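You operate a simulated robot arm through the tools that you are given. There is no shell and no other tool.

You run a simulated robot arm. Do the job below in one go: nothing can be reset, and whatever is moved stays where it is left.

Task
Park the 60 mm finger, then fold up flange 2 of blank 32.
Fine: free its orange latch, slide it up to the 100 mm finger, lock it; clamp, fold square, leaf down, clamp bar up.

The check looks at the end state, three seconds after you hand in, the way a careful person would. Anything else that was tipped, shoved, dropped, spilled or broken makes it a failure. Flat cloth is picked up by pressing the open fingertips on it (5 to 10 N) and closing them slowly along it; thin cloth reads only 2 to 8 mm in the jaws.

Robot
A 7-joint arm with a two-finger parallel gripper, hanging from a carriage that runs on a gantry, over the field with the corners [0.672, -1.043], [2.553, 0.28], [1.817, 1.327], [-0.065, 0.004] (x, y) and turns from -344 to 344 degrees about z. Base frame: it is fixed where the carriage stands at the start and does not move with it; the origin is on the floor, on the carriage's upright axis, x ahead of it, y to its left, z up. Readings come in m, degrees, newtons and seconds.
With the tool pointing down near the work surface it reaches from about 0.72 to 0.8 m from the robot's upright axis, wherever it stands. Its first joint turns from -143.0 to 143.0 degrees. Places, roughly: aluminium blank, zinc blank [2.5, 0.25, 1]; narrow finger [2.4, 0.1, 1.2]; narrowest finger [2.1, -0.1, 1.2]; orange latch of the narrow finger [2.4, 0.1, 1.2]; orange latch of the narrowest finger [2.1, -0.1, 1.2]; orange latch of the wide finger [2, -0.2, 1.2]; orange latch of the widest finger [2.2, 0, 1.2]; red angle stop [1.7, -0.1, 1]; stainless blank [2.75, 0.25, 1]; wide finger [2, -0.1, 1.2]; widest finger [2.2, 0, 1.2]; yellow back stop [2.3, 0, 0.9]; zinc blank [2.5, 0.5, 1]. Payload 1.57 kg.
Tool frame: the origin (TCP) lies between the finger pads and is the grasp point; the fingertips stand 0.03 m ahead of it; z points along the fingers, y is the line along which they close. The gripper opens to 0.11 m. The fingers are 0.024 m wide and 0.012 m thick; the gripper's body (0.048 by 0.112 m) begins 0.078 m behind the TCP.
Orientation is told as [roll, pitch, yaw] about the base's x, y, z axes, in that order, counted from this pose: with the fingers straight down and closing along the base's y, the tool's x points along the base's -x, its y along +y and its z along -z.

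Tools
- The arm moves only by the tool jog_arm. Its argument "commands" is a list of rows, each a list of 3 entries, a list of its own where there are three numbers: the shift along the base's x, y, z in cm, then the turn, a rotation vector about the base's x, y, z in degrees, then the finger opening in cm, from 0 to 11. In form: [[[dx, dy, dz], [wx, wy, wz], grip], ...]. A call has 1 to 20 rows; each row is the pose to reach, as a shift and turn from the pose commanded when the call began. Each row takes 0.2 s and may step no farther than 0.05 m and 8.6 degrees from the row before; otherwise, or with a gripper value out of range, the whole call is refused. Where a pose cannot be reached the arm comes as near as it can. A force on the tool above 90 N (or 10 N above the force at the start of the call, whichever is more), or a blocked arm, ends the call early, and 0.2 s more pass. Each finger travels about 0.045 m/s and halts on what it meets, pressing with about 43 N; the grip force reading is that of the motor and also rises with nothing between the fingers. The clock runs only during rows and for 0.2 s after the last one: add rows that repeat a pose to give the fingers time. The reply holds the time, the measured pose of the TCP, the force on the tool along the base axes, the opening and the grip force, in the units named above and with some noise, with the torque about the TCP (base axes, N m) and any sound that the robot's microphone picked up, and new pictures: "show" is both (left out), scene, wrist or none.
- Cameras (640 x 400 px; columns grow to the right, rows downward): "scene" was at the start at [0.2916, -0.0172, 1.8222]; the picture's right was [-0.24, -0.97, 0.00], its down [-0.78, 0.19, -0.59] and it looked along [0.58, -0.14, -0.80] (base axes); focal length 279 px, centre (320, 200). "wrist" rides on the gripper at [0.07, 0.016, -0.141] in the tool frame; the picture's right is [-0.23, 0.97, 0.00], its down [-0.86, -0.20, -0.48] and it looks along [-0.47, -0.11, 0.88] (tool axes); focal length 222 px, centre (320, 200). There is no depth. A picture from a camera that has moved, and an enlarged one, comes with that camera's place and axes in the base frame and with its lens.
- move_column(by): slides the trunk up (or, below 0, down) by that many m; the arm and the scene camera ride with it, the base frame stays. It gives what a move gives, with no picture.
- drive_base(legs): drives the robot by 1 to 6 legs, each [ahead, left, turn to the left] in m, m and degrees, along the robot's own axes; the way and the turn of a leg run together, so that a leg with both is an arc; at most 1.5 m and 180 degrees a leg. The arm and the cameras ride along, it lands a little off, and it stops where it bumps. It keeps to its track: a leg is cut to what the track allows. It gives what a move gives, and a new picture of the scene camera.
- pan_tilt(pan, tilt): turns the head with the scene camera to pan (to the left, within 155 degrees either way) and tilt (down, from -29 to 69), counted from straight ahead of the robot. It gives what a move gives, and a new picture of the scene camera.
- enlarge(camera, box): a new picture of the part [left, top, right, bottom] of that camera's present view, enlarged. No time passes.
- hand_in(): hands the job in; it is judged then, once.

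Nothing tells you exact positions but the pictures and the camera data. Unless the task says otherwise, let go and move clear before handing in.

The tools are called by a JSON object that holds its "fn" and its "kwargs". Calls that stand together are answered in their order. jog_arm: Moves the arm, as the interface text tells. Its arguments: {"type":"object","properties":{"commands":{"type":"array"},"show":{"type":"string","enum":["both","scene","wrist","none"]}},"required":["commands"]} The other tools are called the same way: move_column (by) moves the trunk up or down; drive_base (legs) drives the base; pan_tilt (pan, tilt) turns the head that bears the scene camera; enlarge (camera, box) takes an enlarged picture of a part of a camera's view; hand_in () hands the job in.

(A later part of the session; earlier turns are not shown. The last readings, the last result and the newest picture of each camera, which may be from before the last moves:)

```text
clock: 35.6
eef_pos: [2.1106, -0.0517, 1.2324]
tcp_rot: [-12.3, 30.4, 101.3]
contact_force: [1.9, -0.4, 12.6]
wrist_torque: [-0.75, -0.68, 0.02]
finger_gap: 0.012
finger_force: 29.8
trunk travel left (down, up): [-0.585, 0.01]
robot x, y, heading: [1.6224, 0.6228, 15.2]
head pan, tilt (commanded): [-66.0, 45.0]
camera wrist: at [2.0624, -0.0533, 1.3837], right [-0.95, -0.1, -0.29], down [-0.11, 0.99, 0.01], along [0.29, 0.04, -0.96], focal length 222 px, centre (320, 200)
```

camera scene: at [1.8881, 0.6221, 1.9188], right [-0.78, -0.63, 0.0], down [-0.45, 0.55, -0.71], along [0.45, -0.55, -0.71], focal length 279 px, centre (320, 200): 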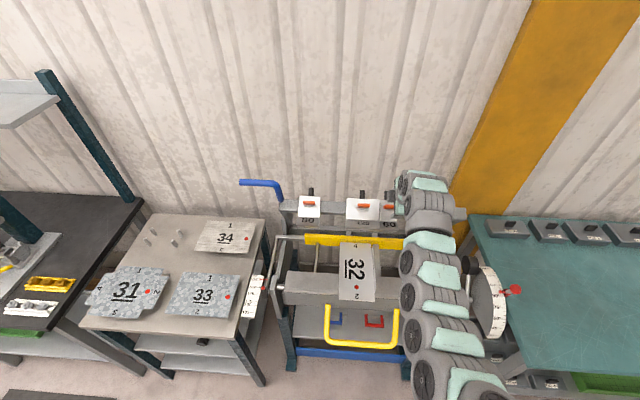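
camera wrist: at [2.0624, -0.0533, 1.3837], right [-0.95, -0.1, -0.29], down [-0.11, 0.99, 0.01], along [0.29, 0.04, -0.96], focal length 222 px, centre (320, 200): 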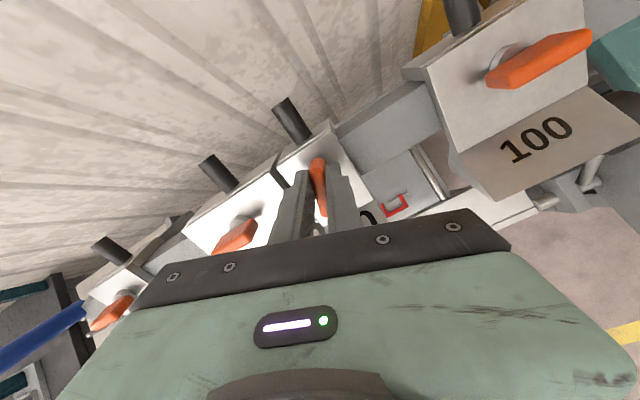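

{"fn": "jog_arm", "kwargs": {"commands": [[[0, 0, 0], [-1.85, 2.65, 5.06], 0.3], [[0, 0, 0], [-3.69, 5.31, 10.11], 0.3], [[0, 0, 0], [-5.54, 7.96, 15.17], 0.3], [[0, 0, 0], [-6.15, 8.85, 16.85], 0.3]], "show": "wrist"}}

```text
clock: 36.6
eef_pos: [2.1104, -0.0497, 1.2289]
tcp_rot: [-3.4, 32.1, 118.7]
contact_force: [5.7, -8.0, -16.2]
wrist_torque: [0.43, -0.17, 0.32]
finger_gap: 0.0119
finger_force: 28.9
out of reach, approached as far as the arm can: row 3, 4
trunk travel left (down, up): [-0.585, 0.01]
robot x, y, heading: [1.6277, 0.624, 15.2]
head pan, tilt (commanded): [-66.0, 45.0]
camera wrist: at [2.0792, -0.0475, 1.3843], right [-0.93, -0.32, -0.17], down [-0.32, 0.95, -0.04], along [0.17, 0.02, -0.98], focal length 222 px, centre (320, 200)
```

wrist: 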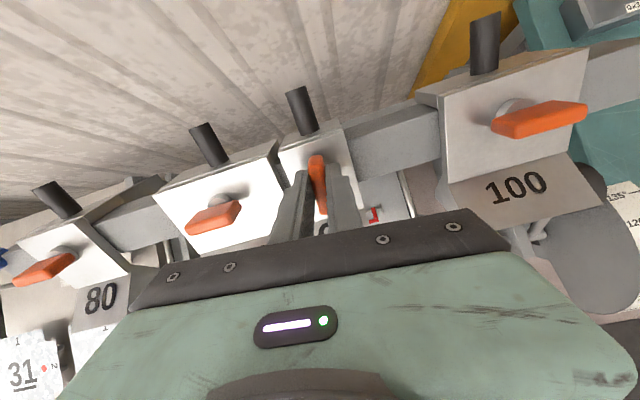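

The latch is now turned close to 90° and the wrist is near its limit. I'll test whether the finger slides towards the 100 mm finger.

{"fn": "jog_arm", "kwargs": {"commands": [[[-0.4, -0.29, 0], [0, 0, 0], 0.3], [[-0.82, -0.575, 0], [0, 0, 0], 0.3], [[-1.23, -0.86, 0], [0, 0, 0], 0.3]], "show": "wrist"}}

```text
clock: 37.4
eef_pos: [2.1051, -0.0521, 1.2311]
tcp_rot: [-3.3, 32.2, 118.6]
contact_force: [3.5, -7.0, -14.2]
wrist_torque: [0.65, -0.02, 0.3]
finger_gap: 0.0118
finger_force: 29.2
out of reach, approached as far as the arm can: row 2, 3
trunk travel left (down, up): [-0.585, 0.01]
robot x, y, heading: [1.6247, 0.629, 15.1]
head pan, tilt (commanded): [-66.0, 45.0]
camera wrist: at [2.0745, -0.051, 1.3858], right [-0.93, -0.32, -0.17], down [-0.32, 0.95, -0.04], along [0.17, 0.01, -0.98], focal length 222 px, centre (320, 200)
```

wrist: 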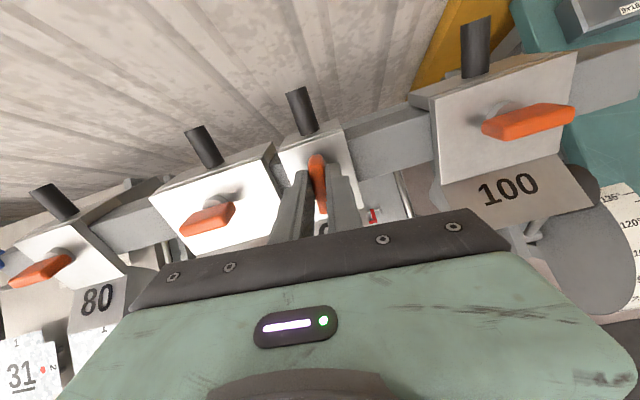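

{"fn": "enlarge", "kwargs": {"camera": "wrist", "box": [150, 80, 460, 250]}}

{"fn": "enlarge", "kwargs": {"camera": "scene", "box": [340, 160, 480, 270]}}

```text
2.06 times, centred on (305, 165) of wrist
camera zoom: at [2.0745, -0.051, 1.3858], right [-0.93, -0.32, -0.17], down [-0.32, 0.95, -0.04], along [0.17, 0.01, -0.98], focal length 459 px, centre (351, 272)
```

zoom: 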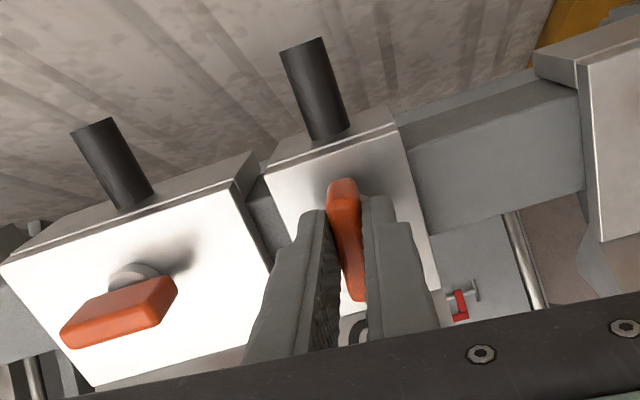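

```text
3.64 times, centred on (410, 215) of scene
camera zoom: at [1.8879, 0.6222, 1.9187], right [-0.78, -0.63, 0.0], down [-0.45, 0.55, -0.71], along [0.45, -0.55, -0.71], focal length 1013 px, centre (-7, 146)
```

zoom: 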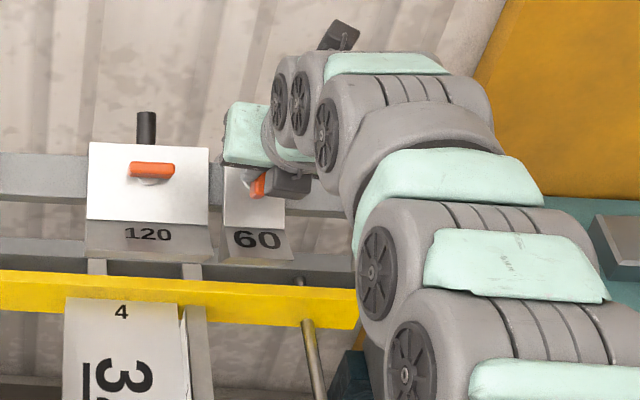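

The finger is sliding, with a visible gap now open to the 120 mm finger. I'll turn the latch back a few degrees to get off the wrist limit, then slide on a little and watch the force.

{"fn": "jog_arm", "kwargs": {"commands": [[[0, 0, 0], [2.15, -3.1, -5.9], 0.3], [[0, 0, 0], [4.3, -6.19, -11.8], 0.3], [[-0.4, -0.29, 0], [4.3, -6.19, -11.8], 0.3], [[-0.82, -0.575, 0], [4.3, -6.19, -11.8], 0.3], [[-0.82, -0.575, 0], [4.3, -6.19, -11.8], 0.3]], "show": "wrist"}}

```text
clock: 38.6
eef_pos: [2.0989, -0.0589, 1.2312]
tcp_rot: [-11.8, 30.3, 102.4]
contact_force: [0.5, 2.1, 3.2]
wrist_torque: [0.72, -0.08, 0.32]
finger_gap: 0.0118
finger_force: 29.2
trunk travel left (down, up): [-0.585, 0.01]
robot x, y, heading: [1.6249, 0.6285, 15.4]
head pan, tilt (commanded): [-66.0, 45.0]
camera wrist: at [2.0509, -0.0608, 1.3827], right [-0.95, -0.11, -0.29], down [-0.12, 0.99, 0.01], along [0.28, 0.04, -0.96], focal length 222 px, centre (320, 200)
```

wrist: 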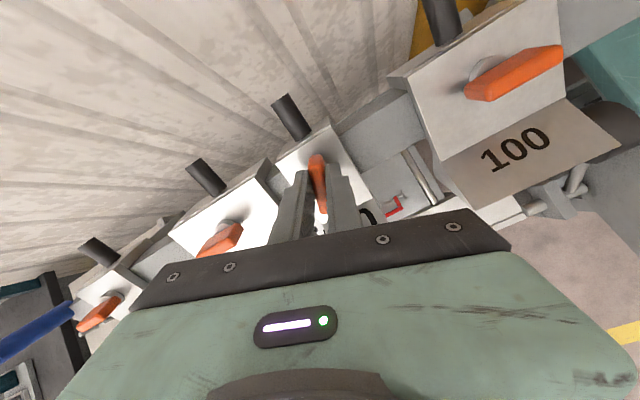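

{"fn": "jog_arm", "kwargs": {"commands": [[[-0.9, -0.632, 0], [0, 0, 0], 0.3], [[-1.8, -1.264, 0], [0, 0, 0], 0.3], [[-2.7, -1.896, 0], [0, 0, 0], 0.3], [[-3.6, -2.528, 0], [0, 0, 0], 0.3], [[-4.5, -3.16, 0], [0, 0, 0], 0.3], [[-4.5, -3.16, 0], [0, 0, 0], 0.3]], "show": "both"}}

{"fn": "enlarge", "kwargs": {"camera": "wrist", "box": [230, 60, 540, 250]}}

```text
clock: 40.0
eef_pos: [2.0543, -0.0909, 1.2312]
tcp_rot: [-11.8, 30.5, 102.4]
contact_force: [1.1, -3.7, -0.7]
wrist_torque: [-0.26, -0.35, 0.1]
finger_gap: 0.0121
finger_force: 29.4
trunk travel left (down, up): [-0.585, 0.01]
robot x, y, heading: [1.6206, 0.626, 15.1]
head pan, tilt (commanded): [-66.0, 45.0]
camera scene: at [1.8881, 0.6219, 1.9188], right [-0.78, -0.63, 0.0], down [-0.45, 0.55, -0.71], along [0.45, -0.55, -0.71], focal length 279 px, centre (320, 200)
camera wrist: at [2.0054, -0.0931, 1.383], right [-0.95, -0.11, -0.29], down [-0.12, 0.99, 0.0], along [0.28, 0.04, -0.96], focal length 222 px, centre (320, 200)
```

scene: 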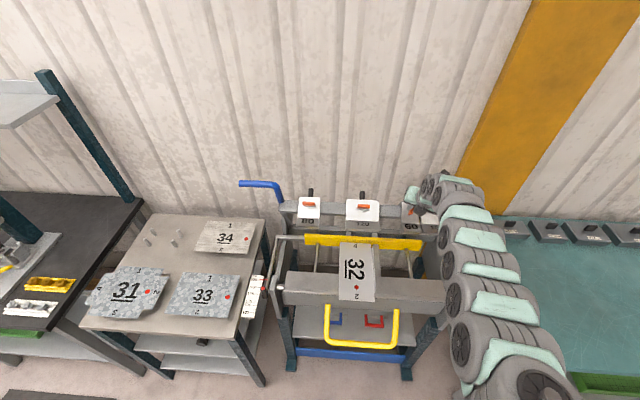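
wrist: 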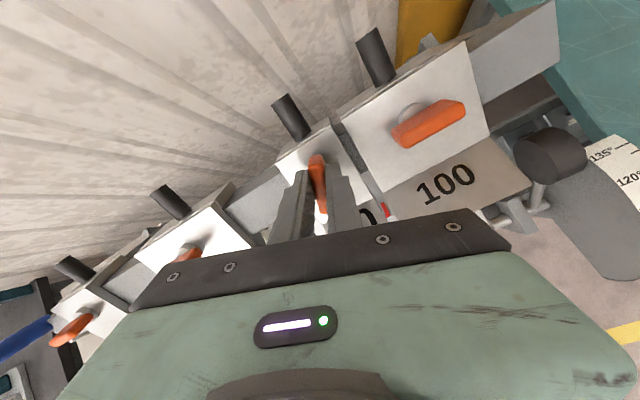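

```text
2.06 times, centred on (385, 155) of wrist
camera zoom: at [2.0054, -0.0931, 1.383], right [-0.95, -0.11, -0.29], down [-0.12, 0.99, 0.0], along [0.28, 0.04, -0.96], focal length 459 px, centre (186, 293)
```

zoom: 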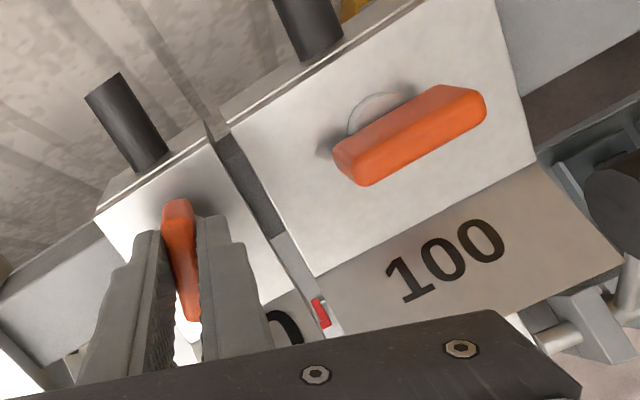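

{"fn": "jog_arm", "kwargs": {"commands": [[[-0.25, -0.172, 0], [0, 0, 0], 0.3], [[-0.49, -0.345, 0], [0, 0, 0], 0.3], [[-0.65, -0.46, 0], [0, 0, 0], 0.3]], "show": "wrist"}}

{"fn": "enlarge", "kwargs": {"camera": "wrist", "box": [230, 60, 540, 250]}}

```text
clock: 40.8
eef_pos: [2.0482, -0.0972, 1.2317]
tcp_rot: [-11.8, 30.3, 102.4]
contact_force: [5.5, -6.0, -4.8]
wrist_torque: [-0.06, -0.33, 0.11]
finger_gap: 0.0119
finger_force: 29.1
trunk travel left (down, up): [-0.585, 0.01]
robot x, y, heading: [1.6254, 0.6239, 14.9]
head pan, tilt (commanded): [-66.0, 45.0]
camera wrist: at [2.0001, -0.0973, 1.3831], right [-0.95, -0.11, -0.29], down [-0.12, 0.99, 0.01], along [0.28, 0.04, -0.96], focal length 222 px, centre (320, 200)
```

wrist: 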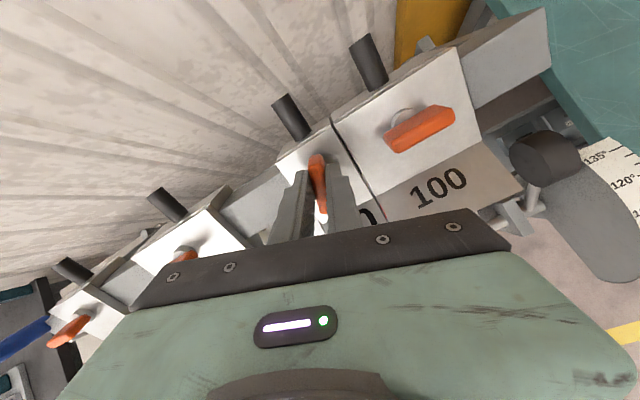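

```text
2.06 times, centred on (385, 155) of wrist
camera zoom: at [2.0001, -0.0973, 1.3831], right [-0.95, -0.11, -0.29], down [-0.12, 0.99, 0.01], along [0.28, 0.04, -0.96], focal length 459 px, centre (186, 293)
```

zoom: 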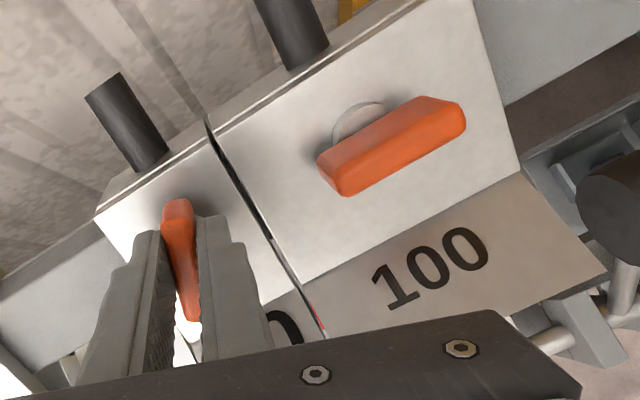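

{"fn": "jog_arm", "kwargs": {"commands": [[[-0.08, -0.06, 0], [0, 0, 0], 0.3], [[-0.16, -0.115, 0], [0, 0, 0], 0.3], [[-0.25, -0.17, 0], [0, 0, 0], 0.3], [[-0.25, -0.17, 0], [0, 0, 0], 0.3]], "show": "wrist"}}

{"fn": "enlarge", "kwargs": {"camera": "wrist", "box": [260, 90, 420, 240]}}

```text
clock: 41.8
eef_pos: [2.0449, -0.0979, 1.2321]
tcp_rot: [-11.9, 30.4, 102.4]
contact_force: [4.2, 2.2, 3.3]
wrist_torque: [0.28, -0.19, 0.2]
finger_gap: 0.0118
finger_force: 28.9
trunk travel left (down, up): [-0.585, 0.01]
robot x, y, heading: [1.624, 0.6267, 15.1]
head pan, tilt (commanded): [-66.0, 45.0]
camera wrist: at [1.998, -0.0987, 1.383], right [-0.95, -0.11, -0.29], down [-0.12, 0.99, 0.01], along [0.29, 0.04, -0.96], focal length 222 px, centre (320, 200)
```

wrist: 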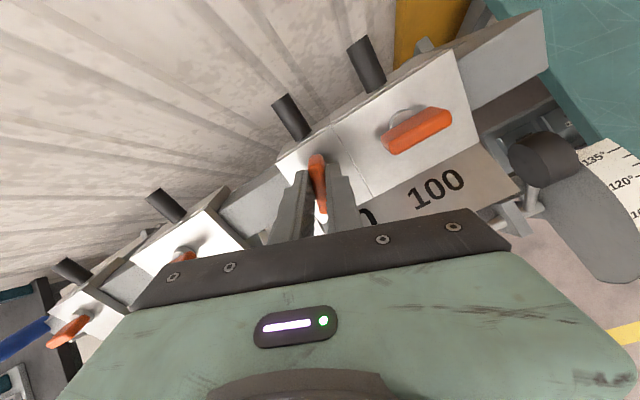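

```text
2.67 times, centred on (340, 165) of wrist
camera zoom: at [1.998, -0.0987, 1.383], right [-0.95, -0.11, -0.29], down [-0.12, 0.99, 0.01], along [0.29, 0.04, -0.96], focal length 592 px, centre (267, 293)
```

zoom: 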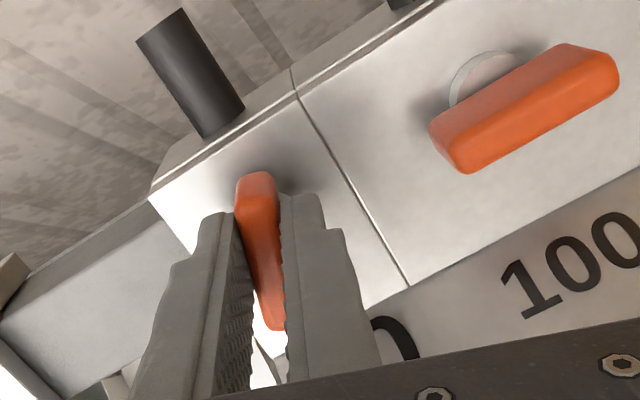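

The 60 mm finger is now up against the 100 mm finger. I'll turn the latch back clockwise to lock it.

{"fn": "jog_arm", "kwargs": {"commands": [[[-0.08, -0.06, 0], [2.46, -3.54, -6.74], 0.3], [[-0.08, -0.06, 0], [4.92, -7.08, -13.48], 0.3], [[-0.08, -0.06, 0], [7.38, -10.62, -20.22], 0.3], [[-0.08, -0.06, 0], [9.84, -14.16, -26.96], 0.3], [[-0.08, -0.06, 0], [12.3, -17.7, -33.7], 0.3], [[-0.08, -0.06, 0], [14.76, -21.24, -40.44], 0.3]], "show": "wrist"}}

```text
clock: 43.2
eef_pos: [2.0433, -0.0987, 1.2302]
tcp_rot: [-30.5, 11.9, 54.3]
contact_force: [0.8, 4.9, 8.8]
wrist_torque: [0.36, 0.02, 0.18]
finger_gap: 0.0118
finger_force: 29.1
trunk travel left (down, up): [-0.585, 0.01]
robot x, y, heading: [1.6234, 0.6249, 15.2]
head pan, tilt (commanded): [-66.0, 45.0]
camera wrist: at [1.9457, -0.0843, 1.3562], right [-0.61, 0.59, -0.53], down [0.49, 0.81, 0.33], along [0.62, -0.06, -0.78], focal length 222 px, centre (320, 200)
```

wrist: 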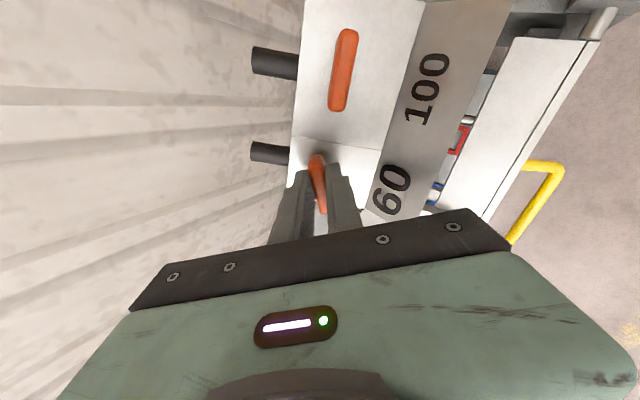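

{"fn": "jog_arm", "kwargs": {"commands": [[[0, 0, 0], [2.46, -3.54, -6.74], 0.3], [[0, 0, 0], [4.92, -7.08, -13.48], 0.3], [[0, 0, 0], [7.07, -10.17, -19.38], 0.3], [[0, 0, 0], [8.0, -11.5, -21.9], 0.3], [[0, 0, 0], [8.0, -11.5, -21.9], 0.3]], "show": "wrist"}}

{"fn": "enlarge", "kwargs": {"camera": "wrist", "box": [230, 30, 430, 230]}}

```text
clock: 44.4
eef_pos: [2.0433, -0.0971, 1.23]
tcp_rot: [-32.5, -1.8, 32.1]
contact_force: [1.1, -4.2, -4.9]
wrist_torque: [-0.11, 1.01, 0.36]
finger_gap: 0.0128
finger_force: 29.4
trunk travel left (down, up): [-0.585, 0.01]
robot x, y, heading: [1.6262, 0.6278, 15.0]
head pan, tilt (commanded): [-66.0, 45.0]
camera wrist: at [1.9314, -0.061, 1.3386], right [-0.23, 0.82, -0.52], down [0.66, 0.52, 0.54], along [0.71, -0.22, -0.67], focal length 222 px, centre (320, 200)
```

wrist: 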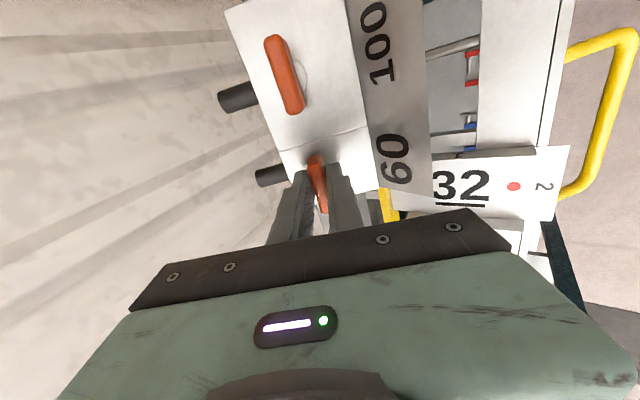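

```text
2.00 times, centred on (330, 130) of wrist
camera zoom: at [1.9314, -0.061, 1.3386], right [-0.23, 0.82, -0.52], down [0.66, 0.52, 0.54], along [0.71, -0.22, -0.67], focal length 444 px, centre (300, 340)
```

zoom: 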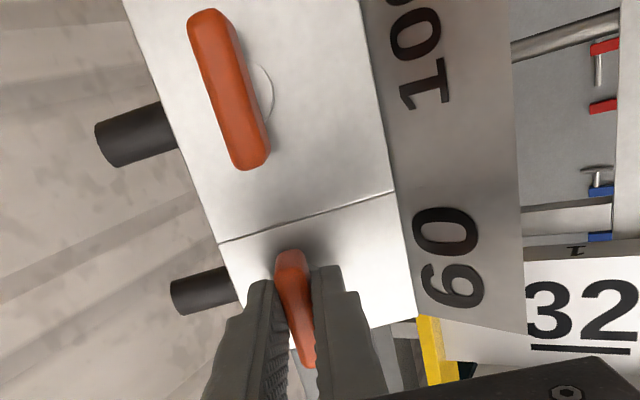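

{"fn": "jog_arm", "kwargs": {"commands": [[[0.12, 0.09, 0], [0, 0, 0], 0.3], [[0.25, 0.17, 0], [0, 0, 0], 0.3], [[0.25, 0.17, 0], [0, 0, 0], 0.3]], "show": "none"}}

```text
clock: 45.2
eef_pos: [2.0436, -0.0969, 1.2312]
tcp_rot: [-32.5, -1.7, 32.1]
contact_force: [-4.5, -12.6, -9.6]
wrist_torque: [0.12, 0.56, 0.6]
finger_gap: 0.0129
finger_force: 30.0
trunk travel left (down, up): [-0.585, 0.01]
robot x, y, heading: [1.6239, 0.6276, 15.0]
head pan, tilt (commanded): [-66.0, 45.0]
```

The latch holds against an outward push, so the finger is locked. I'll release it and back out along the face normal.

{"fn": "jog_arm", "kwargs": {"commands": [[[-0.25, -0.17, 0], [-0.7, 1.0, 2.0], 0.3], [[-0.25, -0.17, 0], [-0.7, 1.0, 2.0], 2.5], [[-0.25, -0.17, 0], [-0.7, 1.0, 2.0], 4], [[-0.25, -0.17, 0], [-0.7, 1.0, 2.0], 4], [[-1.25, 1.25, 2.7], [-0.7, 1.0, 2.0], 4], [[-2.5, 3.1, 6], [-0.7, 1.0, 2.0], 4], [[-3.8, 4.9, 9.5], [-0.7, 1.0, 2.0], 4], [[-5.0, 6.6, 12.5], [-0.7, 1.0, 2.0], 4]], "show": "both"}}

{"fn": "enlarge", "kwargs": {"camera": "wrist", "box": [200, 30, 440, 230]}}

{"fn": "enlarge", "kwargs": {"camera": "scene", "box": [270, 170, 470, 310]}}

```text
clock: 47.0
eef_pos: [1.9967, -0.0291, 1.3554]
tcp_rot: [-32.7, -0.6, 34.3]
contact_force: [0.5, -0.4, -0.6]
wrist_torque: [-0.01, 0.02, -0.01]
finger_gap: 0.04
finger_force: 0.1
trunk travel left (down, up): [-0.585, 0.01]
robot x, y, heading: [1.6233, 0.6311, 15.0]
head pan, tilt (commanded): [-66.0, 45.0]
camera scene: at [1.8881, 0.6221, 1.9188], right [-0.78, -0.63, 0.0], down [-0.45, 0.55, -0.71], along [0.45, -0.55, -0.71], focal length 279 px, centre (320, 200)
camera wrist: at [1.8854, 0.0052, 1.4651], right [-0.27, 0.81, -0.52], down [0.65, 0.55, 0.52], along [0.71, -0.2, -0.68], focal length 222 px, centre (320, 200)
```

scene: 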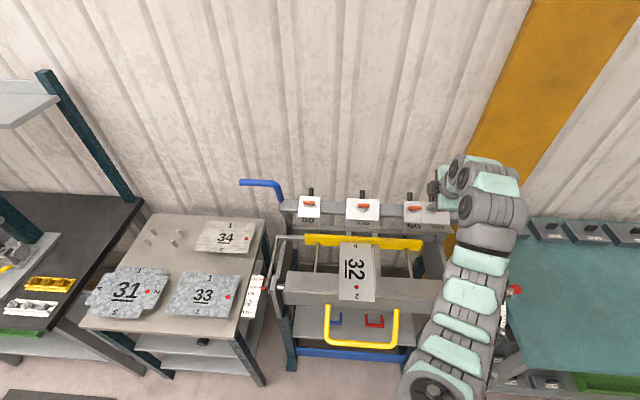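
wrist: 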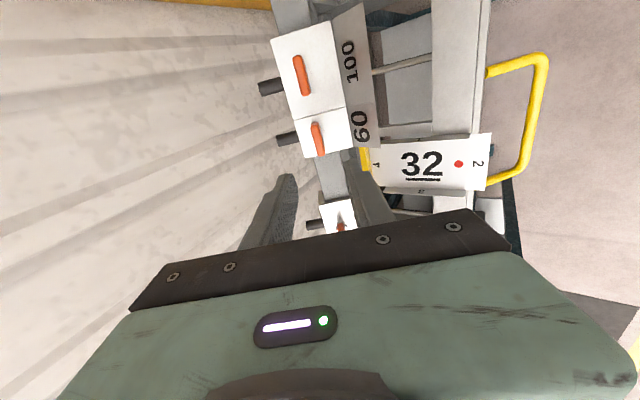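

```text
2.00 times, centred on (320, 130) of wrist
camera zoom: at [1.8854, 0.0052, 1.4651], right [-0.27, 0.81, -0.52], down [0.65, 0.55, 0.52], along [0.71, -0.2, -0.68], focal length 444 px, centre (320, 340)
```

zoom: 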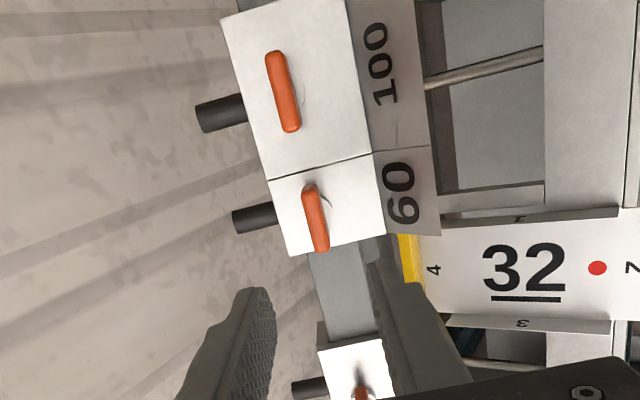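

```text
2.86 times, centred on (370, 240) of scene
camera zoom: at [1.8881, 0.6221, 1.9188], right [-0.78, -0.63, 0.0], down [-0.45, 0.55, -0.71], along [0.45, -0.55, -0.71], focal length 796 px, centre (177, 86)
```

zoom: 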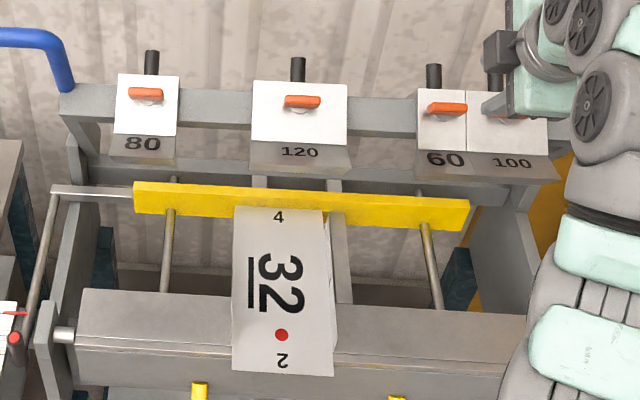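

{"fn": "enlarge", "kwargs": {"camera": "scene", "box": [390, 180, 450, 240]}}

{"fn": "enlarge", "kwargs": {"camera": "wrist", "box": [260, 40, 360, 170]}}

```text
6.67 times, centred on (420, 210) of scene
camera zoom: at [1.8881, 0.6221, 1.9188], right [-0.78, -0.63, 0.0], down [-0.45, 0.55, -0.71], along [0.45, -0.55, -0.71], focal length 1858 px, centre (-347, 133)
```

zoom: 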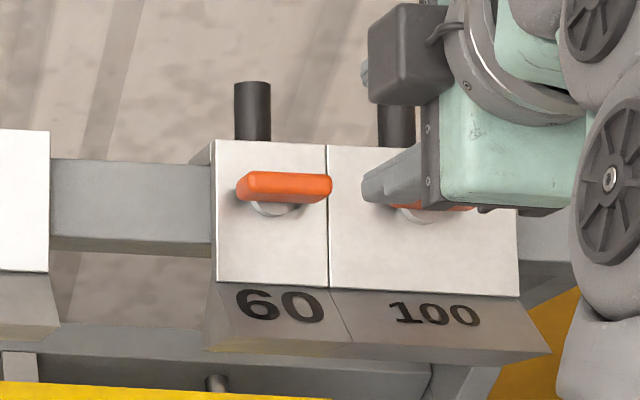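

```text
3.08 times, centred on (310, 105) of wrist
camera zoom: at [1.8854, 0.0052, 1.4651], right [-0.27, 0.81, -0.52], down [0.65, 0.55, 0.52], along [0.71, -0.2, -0.68], focal length 684 px, centre (351, 492)
```

zoom: 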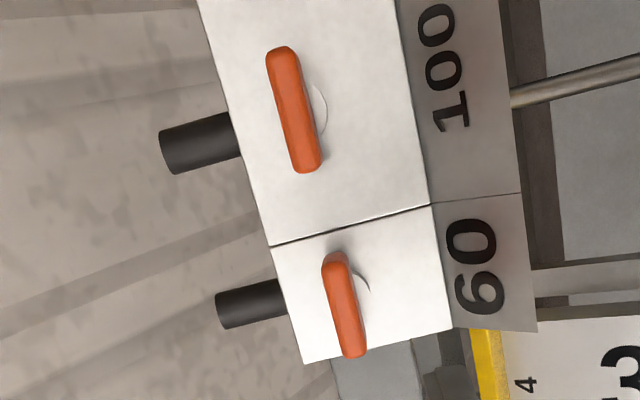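

The 60 mm finger is parked and locked against the 100 mm finger. Next I need the clamp lever's geometry, so I'll look closely at the left end and the pivot.

{"fn": "enlarge", "kwargs": {"camera": "scene", "box": [230, 170, 330, 310]}}

{"fn": "enlarge", "kwargs": {"camera": "scene", "box": [300, 220, 420, 320]}}

```text
2.86 times, centred on (280, 240) of scene
camera zoom: at [1.8881, 0.6221, 1.9188], right [-0.78, -0.63, 0.0], down [-0.45, 0.55, -0.71], along [0.45, -0.55, -0.71], focal length 796 px, centre (434, 86)
```

zoom: 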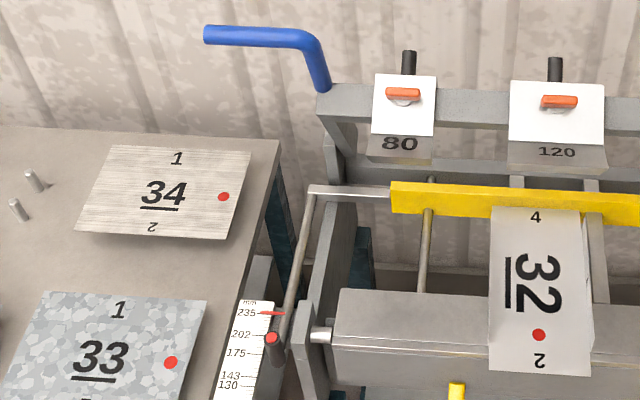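

```text
4.00 times, centred on (360, 270) of scene
camera zoom: at [1.8881, 0.6221, 1.9188], right [-0.78, -0.63, 0.0], down [-0.45, 0.55, -0.71], along [0.45, -0.55, -0.71], focal length 1114 px, centre (160, -80)
```

zoom: 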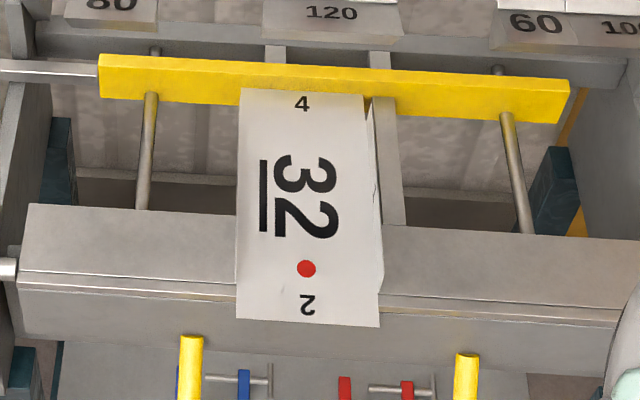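

The pivot seems to be low at the rear of the frame, so the blue grip should travel forward and down by about 0.22 m each. I'll back off and turn so the arm can reach the lever from the right while the camera watches from the left.

{"fn": "drive_base", "kwargs": {"legs": [[-0.07, 0.19, 0], [0, 0, 55]]}}

{"fn": "pan_tilt", "kwargs": {"pan": -105, "tilt": 35}}

```text
clock: 51.1
eef_pos: [2.2585, 0.7236, 1.3556]
tcp_rot: [-32.6, -0.5, 89.4]
contact_force: [0.5, -0.5, 0.3]
wrist_torque: [0.04, -0.03, -0.01]
finger_gap: 0.0401
finger_force: 0.1
trunk travel left (down, up): [-0.585, 0.01]
robot x, y, heading: [1.5055, 0.7889, 70.2]
head pan, tilt (commanded): [-66.0, 45.0]
camera scene: at [1.6628, 1.008, 1.9188], right [0.07, -1.0, 0.0], down [-0.71, -0.05, -0.71], along [0.71, 0.05, -0.71], focal length 279 px, centre (320, 200)
```

scene: 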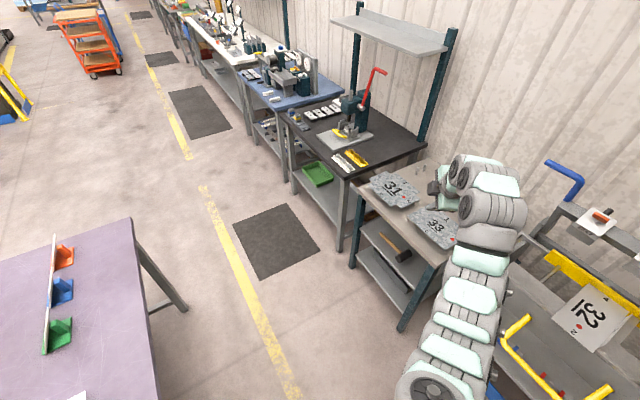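

```text
clock: 52.1
eef_pos: [2.2587, 0.724, 1.3558]
tcp_rot: [-32.5, -0.6, 89.3]
contact_force: [-0.1, 0.0, 0.1]
wrist_torque: [-0.02, -0.01, -0.01]
finger_gap: 0.04
finger_force: 0.1
trunk travel left (down, up): [-0.585, 0.01]
robot x, y, heading: [1.5079, 0.7956, 70.6]
head pan, tilt (commanded): [-105.0, 35.0]
camera scene: at [1.6541, 0.9518, 1.9336], right [-0.57, -0.82, 0.0], down [-0.47, 0.33, -0.82], along [0.67, -0.47, -0.57], focal length 279 px, centre (320, 200)
```

scene: 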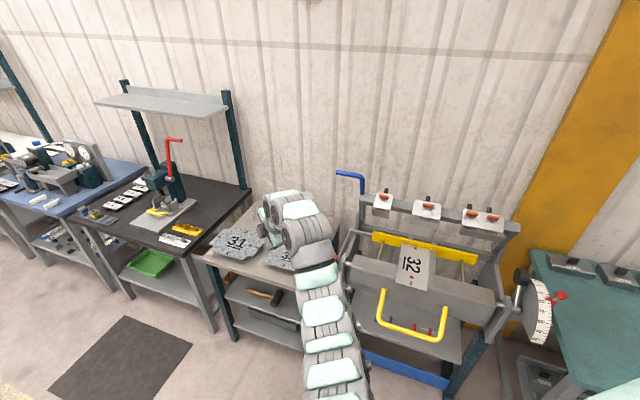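

{"fn": "enlarge", "kwargs": {"camera": "scene", "box": [325, 160, 425, 260]}}

{"fn": "enlarge", "kwargs": {"camera": "scene", "box": [430, 190, 570, 330]}}

```text
4.00 times, centred on (375, 210) of scene
camera zoom: at [1.6541, 0.9518, 1.9336], right [-0.57, -0.82, 0.0], down [-0.47, 0.33, -0.82], along [0.67, -0.47, -0.57], focal length 1114 px, centre (100, 160)
```

zoom: 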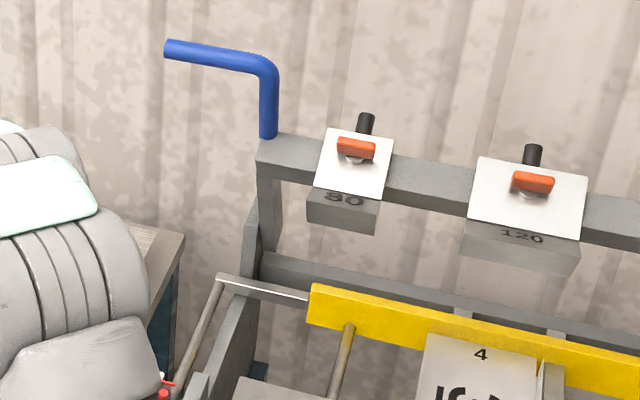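

```text
2.86 times, centred on (500, 260) of scene
camera zoom: at [1.6541, 0.9518, 1.9336], right [-0.57, -0.82, 0.0], down [-0.47, 0.33, -0.82], along [0.67, -0.47, -0.57], focal length 796 px, centre (-194, 29)
```

zoom: 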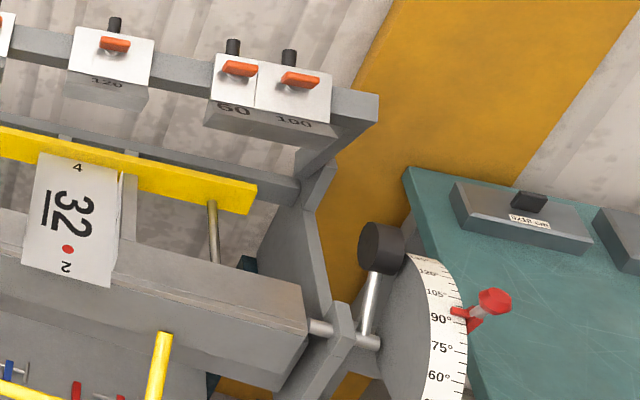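

{"fn": "jog_arm", "kwargs": {"commands": [[[0, 0, 0], [0, 8.15, 0], 5], [[-1, 0, 0], [0, 16.3, 0], 6], [[-2, 0, 0], [0, 24.45, 0], 6], [[-3, 0, 0], [0, 32.6, 0], 6], [[-3, 0, 0], [0, 32.6, 0], 6]], "show": "none"}}

{"fn": "jog_arm", "kwargs": {"commands": [[[0, 0, 0], [0, 0, -8], 6], [[0, 0, 0], [0, 0, -16], 6], [[0, 0, 0], [0, 0, -24], 6], [[0, 0, 0], [0, 0, -32], 6], [[0, 0, 0], [0, 0, -40], 6], [[0, 0, 0], [0, 0, -48], 6], [[0, 0, 0], [0, 0, -54], 6], [[0, 0, 2], [0, 0, -54], 6], [[0, 0, 4.5], [0, 0, -54], 6], [[0, 0, 4.5], [0, 0, -54], 6]], "show": "none"}}

```text
clock: 53.3
eef_pos: [2.2323, 0.7235, 1.3552]
tcp_rot: [-2.5, -0.1, 89.3]
contact_force: [0.2, 0.3, 0.9]
wrist_torque: [0.0, 0.04, 0.0]
finger_gap: 0.06
finger_force: 0.1
trunk travel left (down, up): [-0.585, 0.01]
robot x, y, heading: [1.5069, 0.7917, 70.1]
head pan, tilt (commanded): [-105.0, 35.0]
```

```text
clock: 55.5
eef_pos: [2.2175, 0.7243, 1.3906]
tcp_rot: [0.0, -0.2, 35.1]
contact_force: [-0.9, 0.1, -0.2]
wrist_torque: [0.0, 0.03, 0.01]
finger_gap: 0.06
finger_force: 0.0
out of reach, approached as far as the arm can: row 1, 2, 3, 4, 5, 6, 7, 8, 9, 10
trunk travel left (down, up): [-0.585, 0.01]
robot x, y, heading: [1.5091, 0.7923, 70.5]
head pan, tilt (commanded): [-105.0, 35.0]
```

The tool is vertical now, but its reach at this height is short, so pulling the lever from the front is safer. I'll turn back and place the robot in front of the lever.

{"fn": "drive_base", "kwargs": {"legs": [[0, 0, -50], [0.487, -0.046, 0]]}}

{"fn": "pan_tilt", "kwargs": {"pan": -70, "tilt": 42}}

```text
clock: 60.6
eef_pos: [2.3811, 0.3384, 1.3917]
tcp_rot: [0.0, -0.2, -14.2]
contact_force: [0.8, -0.2, -0.4]
wrist_torque: [0.02, -0.01, -0.01]
finger_gap: 0.0599
finger_force: 0.1
trunk travel left (down, up): [-0.585, 0.01]
robot x, y, heading: [1.9688, 0.924, 21.0]
head pan, tilt (commanded): [-105.0, 35.0]
camera scene: at [2.1885, 0.9131, 1.9336], right [-0.99, -0.1, 0.0], down [-0.06, 0.57, -0.82], along [0.08, -0.81, -0.57], focal length 279 px, centre (320, 200)
```

scene: 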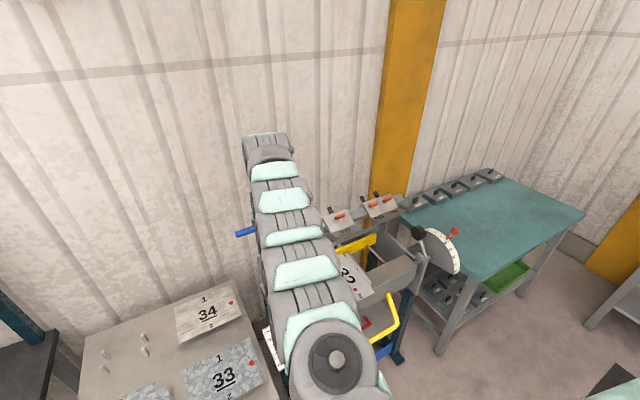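

```text
clock: 61.6
eef_pos: [2.3813, 0.3386, 1.3907]
tcp_rot: [0.0, -0.2, -14.2]
contact_force: [0.0, 0.4, 0.1]
wrist_torque: [-0.03, 0.02, 0.0]
finger_gap: 0.0603
finger_force: 0.1
trunk travel left (down, up): [-0.585, 0.01]
robot x, y, heading: [1.9734, 0.9224, 20.9]
head pan, tilt (commanded): [-70.0, 42.0]
camera scene: at [2.2342, 0.9374, 1.9231], right [-0.76, -0.65, 0.0], down [-0.44, 0.51, -0.74], along [0.49, -0.56, -0.67], focal length 279 px, centre (320, 200)
```

scene: 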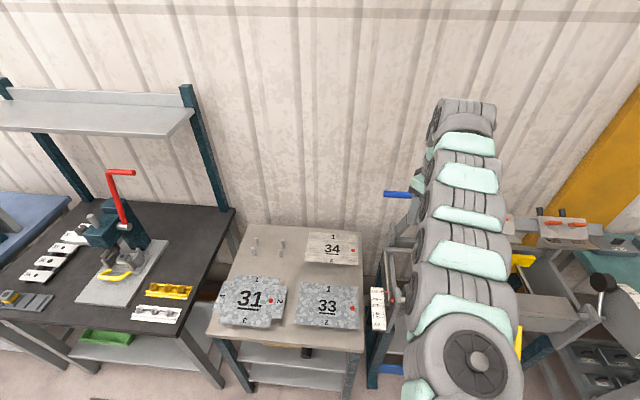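

{"fn": "jog_arm", "kwargs": {"commands": [[[-0.3, 0.4, 0], [0, 0, 8.2], 6], [[-0.6, 0.8, 0], [0, 0, 16.4], 6], [[-0.6, 0.8, 0], [0, 0, 24.6], 6], [[-0.6, 0.8, 0], [0, 0, 32.8], 6], [[-0.6, 0.8, 0], [0, 0, 41], 6], [[-0.6, 0.8, 0], [0, 0, 49.3], 6], [[-0.6, 0.8, 0], [0, 0, 49.3], 6]], "show": "both"}}

{"fn": "enlarge", "kwargs": {"camera": "scene", "box": [360, 80, 560, 260]}}

```text
clock: 63.2
eef_pos: [2.3765, 0.3455, 1.3918]
tcp_rot: [-0.1, -0.2, 35.1]
contact_force: [0.5, -0.3, -0.1]
wrist_torque: [-0.02, -0.02, 0.02]
finger_gap: 0.06
finger_force: 0.0
trunk travel left (down, up): [-0.585, 0.01]
robot x, y, heading: [1.9734, 0.928, 21.0]
head pan, tilt (commanded): [-70.0, 42.0]
camera scene: at [2.2342, 0.9374, 1.9231], right [-0.76, -0.65, 0.0], down [-0.44, 0.51, -0.74], along [0.49, -0.56, -0.67], focal length 279 px, centre (320, 200)
camera wrist: at [2.307, 0.3185, 1.5318], right [-0.37, 0.93, 0.0], down [0.81, 0.33, 0.48], along [0.45, 0.18, -0.88], focal length 222 px, centre (320, 200)
```

scene: 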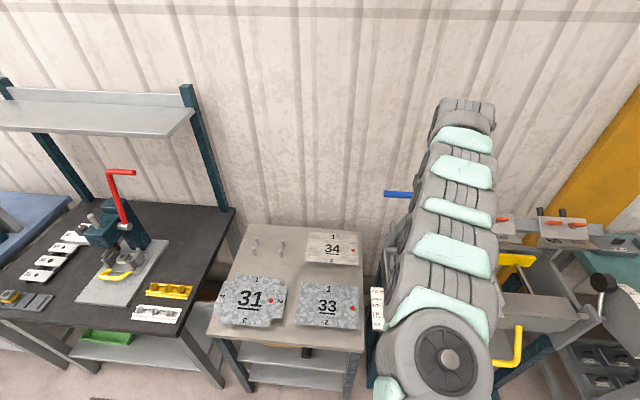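
wrist: 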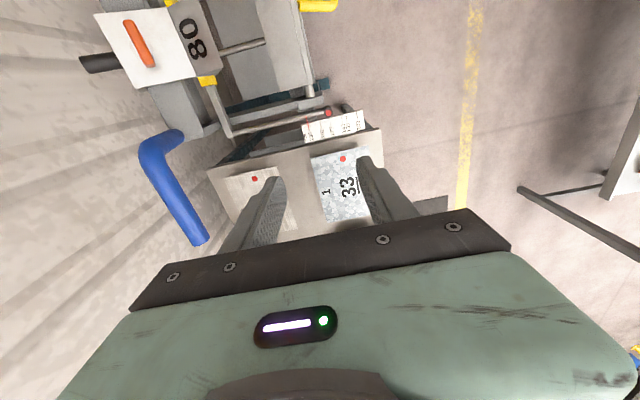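

```text
2.22 times, centred on (460, 170) of scene
camera zoom: at [2.2342, 0.9374, 1.9231], right [-0.76, -0.65, 0.0], down [-0.44, 0.51, -0.74], along [0.49, -0.56, -0.67], focal length 619 px, centre (9, 267)
```

zoom: 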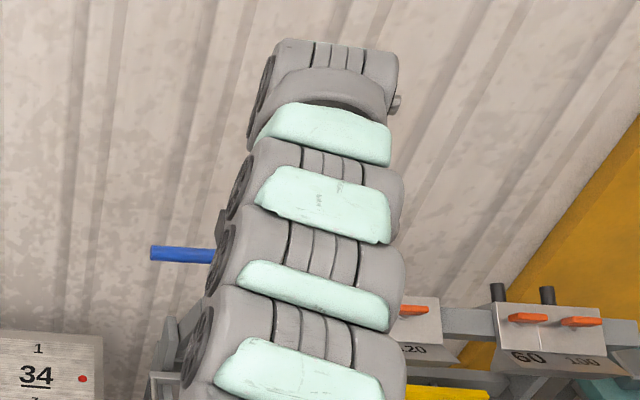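

{"fn": "drive_base", "kwargs": {"legs": [[0.015, -0.058, 0]]}}

{"fn": "jog_arm", "kwargs": {"commands": [[[0, 0, 0], [0, 0, 0], 6]], "show": "wrist"}}

```text
clock: 64.2
eef_pos: [2.4096, 0.2959, 1.391]
tcp_rot: [0.0, -0.1, 35.0]
contact_force: [0.4, 0.1, -0.8]
wrist_torque: [0.01, -0.01, -0.04]
finger_gap: 0.0603
finger_force: 0.0
trunk travel left (down, up): [-0.585, 0.01]
robot x, y, heading: [2.0079, 0.8742, 21.0]
head pan, tilt (commanded): [-70.0, 42.0]
camera scene: at [2.2687, 0.8887, 1.9231], right [-0.76, -0.65, 0.0], down [-0.44, 0.51, -0.74], along [0.49, -0.56, -0.67], focal length 279 px, centre (320, 200)
```

scene: 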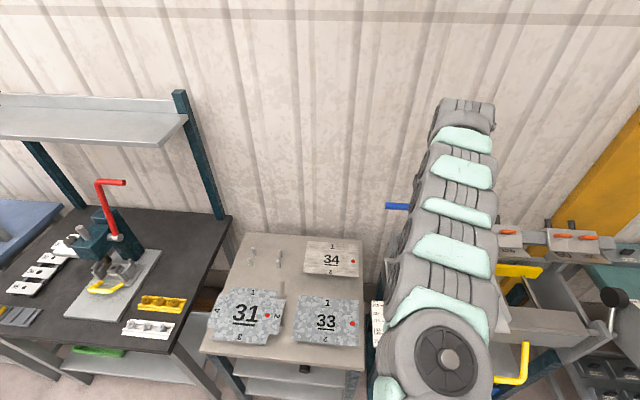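

```text
clock: 64.6
eef_pos: [2.4099, 0.2948, 1.3892]
tcp_rot: [0.0, -0.2, 35.0]
contact_force: [0.1, 0.6, -0.2]
wrist_torque: [0.03, 0.0, -0.04]
finger_gap: 0.0599
finger_force: 0.0
trunk travel left (down, up): [-0.585, 0.01]
robot x, y, heading: [2.0081, 0.8745, 20.5]
head pan, tilt (commanded): [-70.0, 42.0]
camera wrist: at [2.3415, 0.2699, 1.5317], right [-0.37, 0.93, 0.0], down [0.81, 0.33, 0.48], along [0.45, 0.18, -0.88], focal length 222 px, centre (320, 200)
```

wrist: 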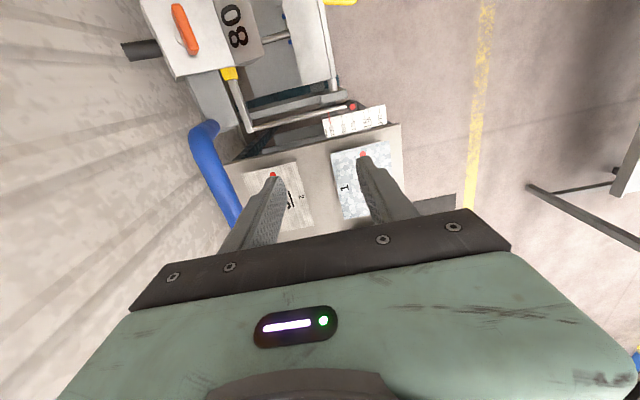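

{"fn": "enlarge", "kwargs": {"camera": "wrist", "box": [120, 90, 320, 260]}}

```text
2.35 times, centred on (220, 175) of wrist
camera zoom: at [2.3415, 0.2699, 1.5317], right [-0.37, 0.93, 0.0], down [0.81, 0.33, 0.48], along [0.45, 0.18, -0.88], focal length 523 px, centre (555, 259)
```

zoom: 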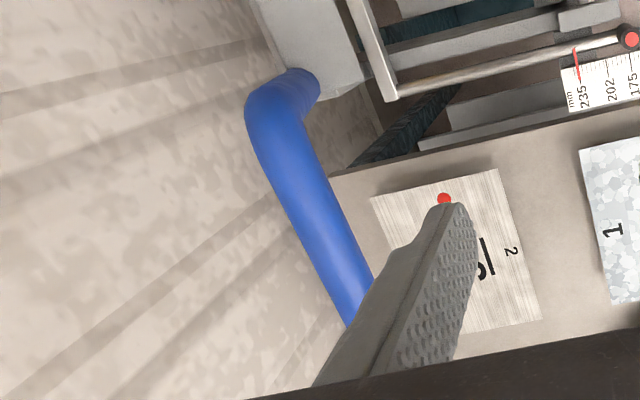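

The blue grip rod works out at about [2.48, 0.205, 1.30], roughly 22 mm thick. I'll move in so the open fingers sit above it.

{"fn": "drive_base", "kwargs": {"legs": [[0.024, -0.092, 0]]}}

{"fn": "jog_arm", "kwargs": {"commands": [[[0, 0, 0], [0, 0, 0], 7]], "show": "wrist"}}

{"fn": "enlarge", "kwargs": {"camera": "wrist", "box": [180, 60, 420, 260]}}

```text
clock: 65.8
eef_pos: [2.4651, 0.221, 1.3909]
tcp_rot: [0.0, -0.2, 35.1]
contact_force: [0.1, 0.6, 0.2]
wrist_torque: [-0.02, 0.01, 0.0]
finger_gap: 0.0602
finger_force: 0.0
trunk travel left (down, up): [-0.585, 0.01]
robot x, y, heading: [2.0578, 0.8005, 20.8]
head pan, tilt (commanded): [-70.0, 42.0]
camera scene: at [2.3237, 0.8122, 1.9231], right [-0.76, -0.65, 0.0], down [-0.44, 0.51, -0.74], along [0.49, -0.56, -0.67], focal length 279 px, centre (320, 200)
```

scene: 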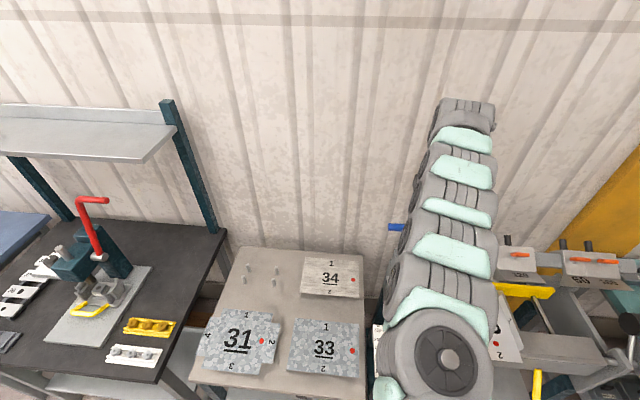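

```text
clock: 66.2
eef_pos: [2.4657, 0.22, 1.39]
tcp_rot: [0.0, -0.2, 35.1]
contact_force: [-0.1, 0.0, -0.8]
wrist_torque: [0.02, -0.01, -0.02]
finger_gap: 0.0698
finger_force: 0.1
trunk travel left (down, up): [-0.585, 0.01]
robot x, y, heading: [2.0642, 0.7986, 20.8]
head pan, tilt (commanded): [-70.0, 42.0]
camera wrist: at [2.3972, 0.1934, 1.5317], right [-0.37, 0.93, 0.0], down [0.81, 0.33, 0.48], along [0.45, 0.18, -0.88], focal length 222 px, centre (320, 200)
```

wrist: 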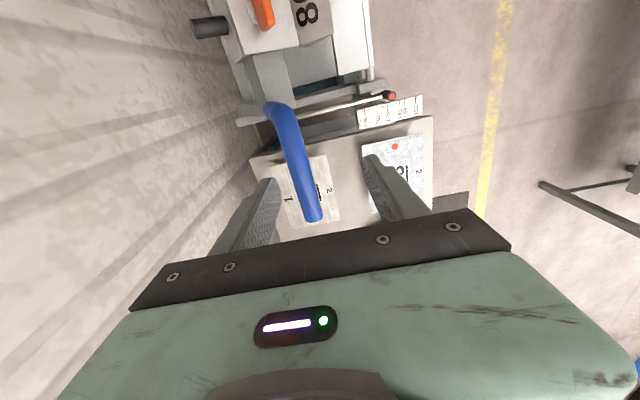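

```text
2.00 times, centred on (300, 160) of wrist
camera zoom: at [2.3972, 0.1934, 1.5317], right [-0.37, 0.93, 0.0], down [0.81, 0.33, 0.48], along [0.45, 0.18, -0.88], focal length 444 px, centre (360, 280)
```

zoom: 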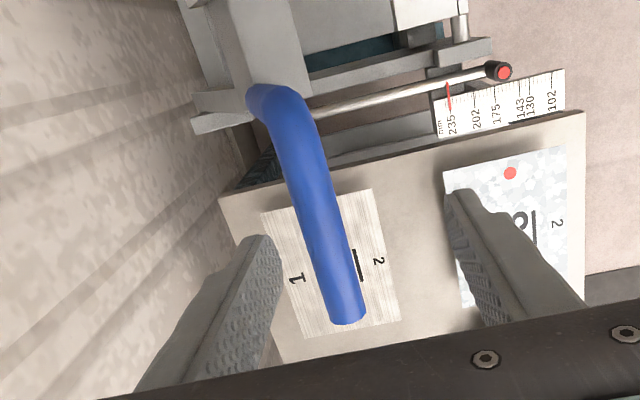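

{"fn": "jog_arm", "kwargs": {"commands": [[[0, 0, -1.5], [0, 0, 0], 7], [[0.75, -1.06, -3], [0, 0, 0], 7], [[1.5, -2.12, -3.2], [0, 0, 0], 7], [[1.5, -2.12, -5.5], [0, 0, 0], 7], [[1.5, -2.12, -7.5], [0, 0, 0], 7], [[1.5, -2.12, -8.5], [0, 0, 0], 7]], "show": "wrist"}}

{"fn": "enlarge", "kwargs": {"camera": "wrist", "box": [180, 60, 420, 260]}}

```text
clock: 67.5
eef_pos: [2.4746, 0.2106, 1.3064]
tcp_rot: [0.1, -0.2, 35.0]
contact_force: [0.0, -1.0, -0.5]
wrist_torque: [0.05, -0.01, 0.02]
finger_gap: 0.0701
finger_force: 0.0
out of reach, approached as far as the arm can: row 3, 4, 5, 6
trunk travel left (down, up): [-0.585, 0.01]
robot x, y, heading: [2.0641, 0.7991, 20.7]
head pan, tilt (commanded): [-70.0, 42.0]
camera wrist: at [2.4066, 0.1838, 1.447], right [-0.37, 0.93, 0.0], down [0.81, 0.33, 0.48], along [0.45, 0.18, -0.88], focal length 222 px, centre (320, 200)
```

wrist: 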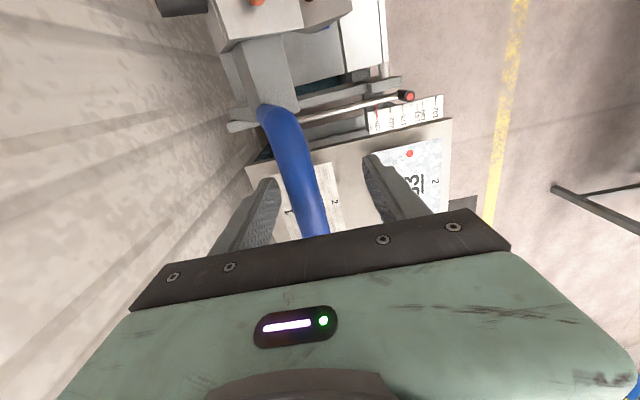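

```text
2.00 times, centred on (300, 160) of wrist
camera zoom: at [2.4066, 0.1838, 1.447], right [-0.37, 0.93, 0.0], down [0.81, 0.33, 0.48], along [0.45, 0.18, -0.88], focal length 444 px, centre (360, 280)
```

zoom: 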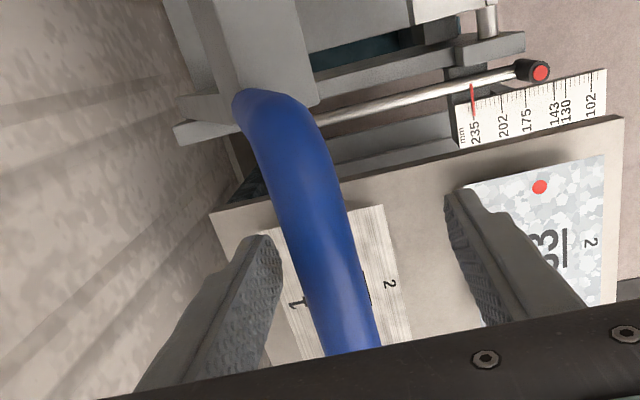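

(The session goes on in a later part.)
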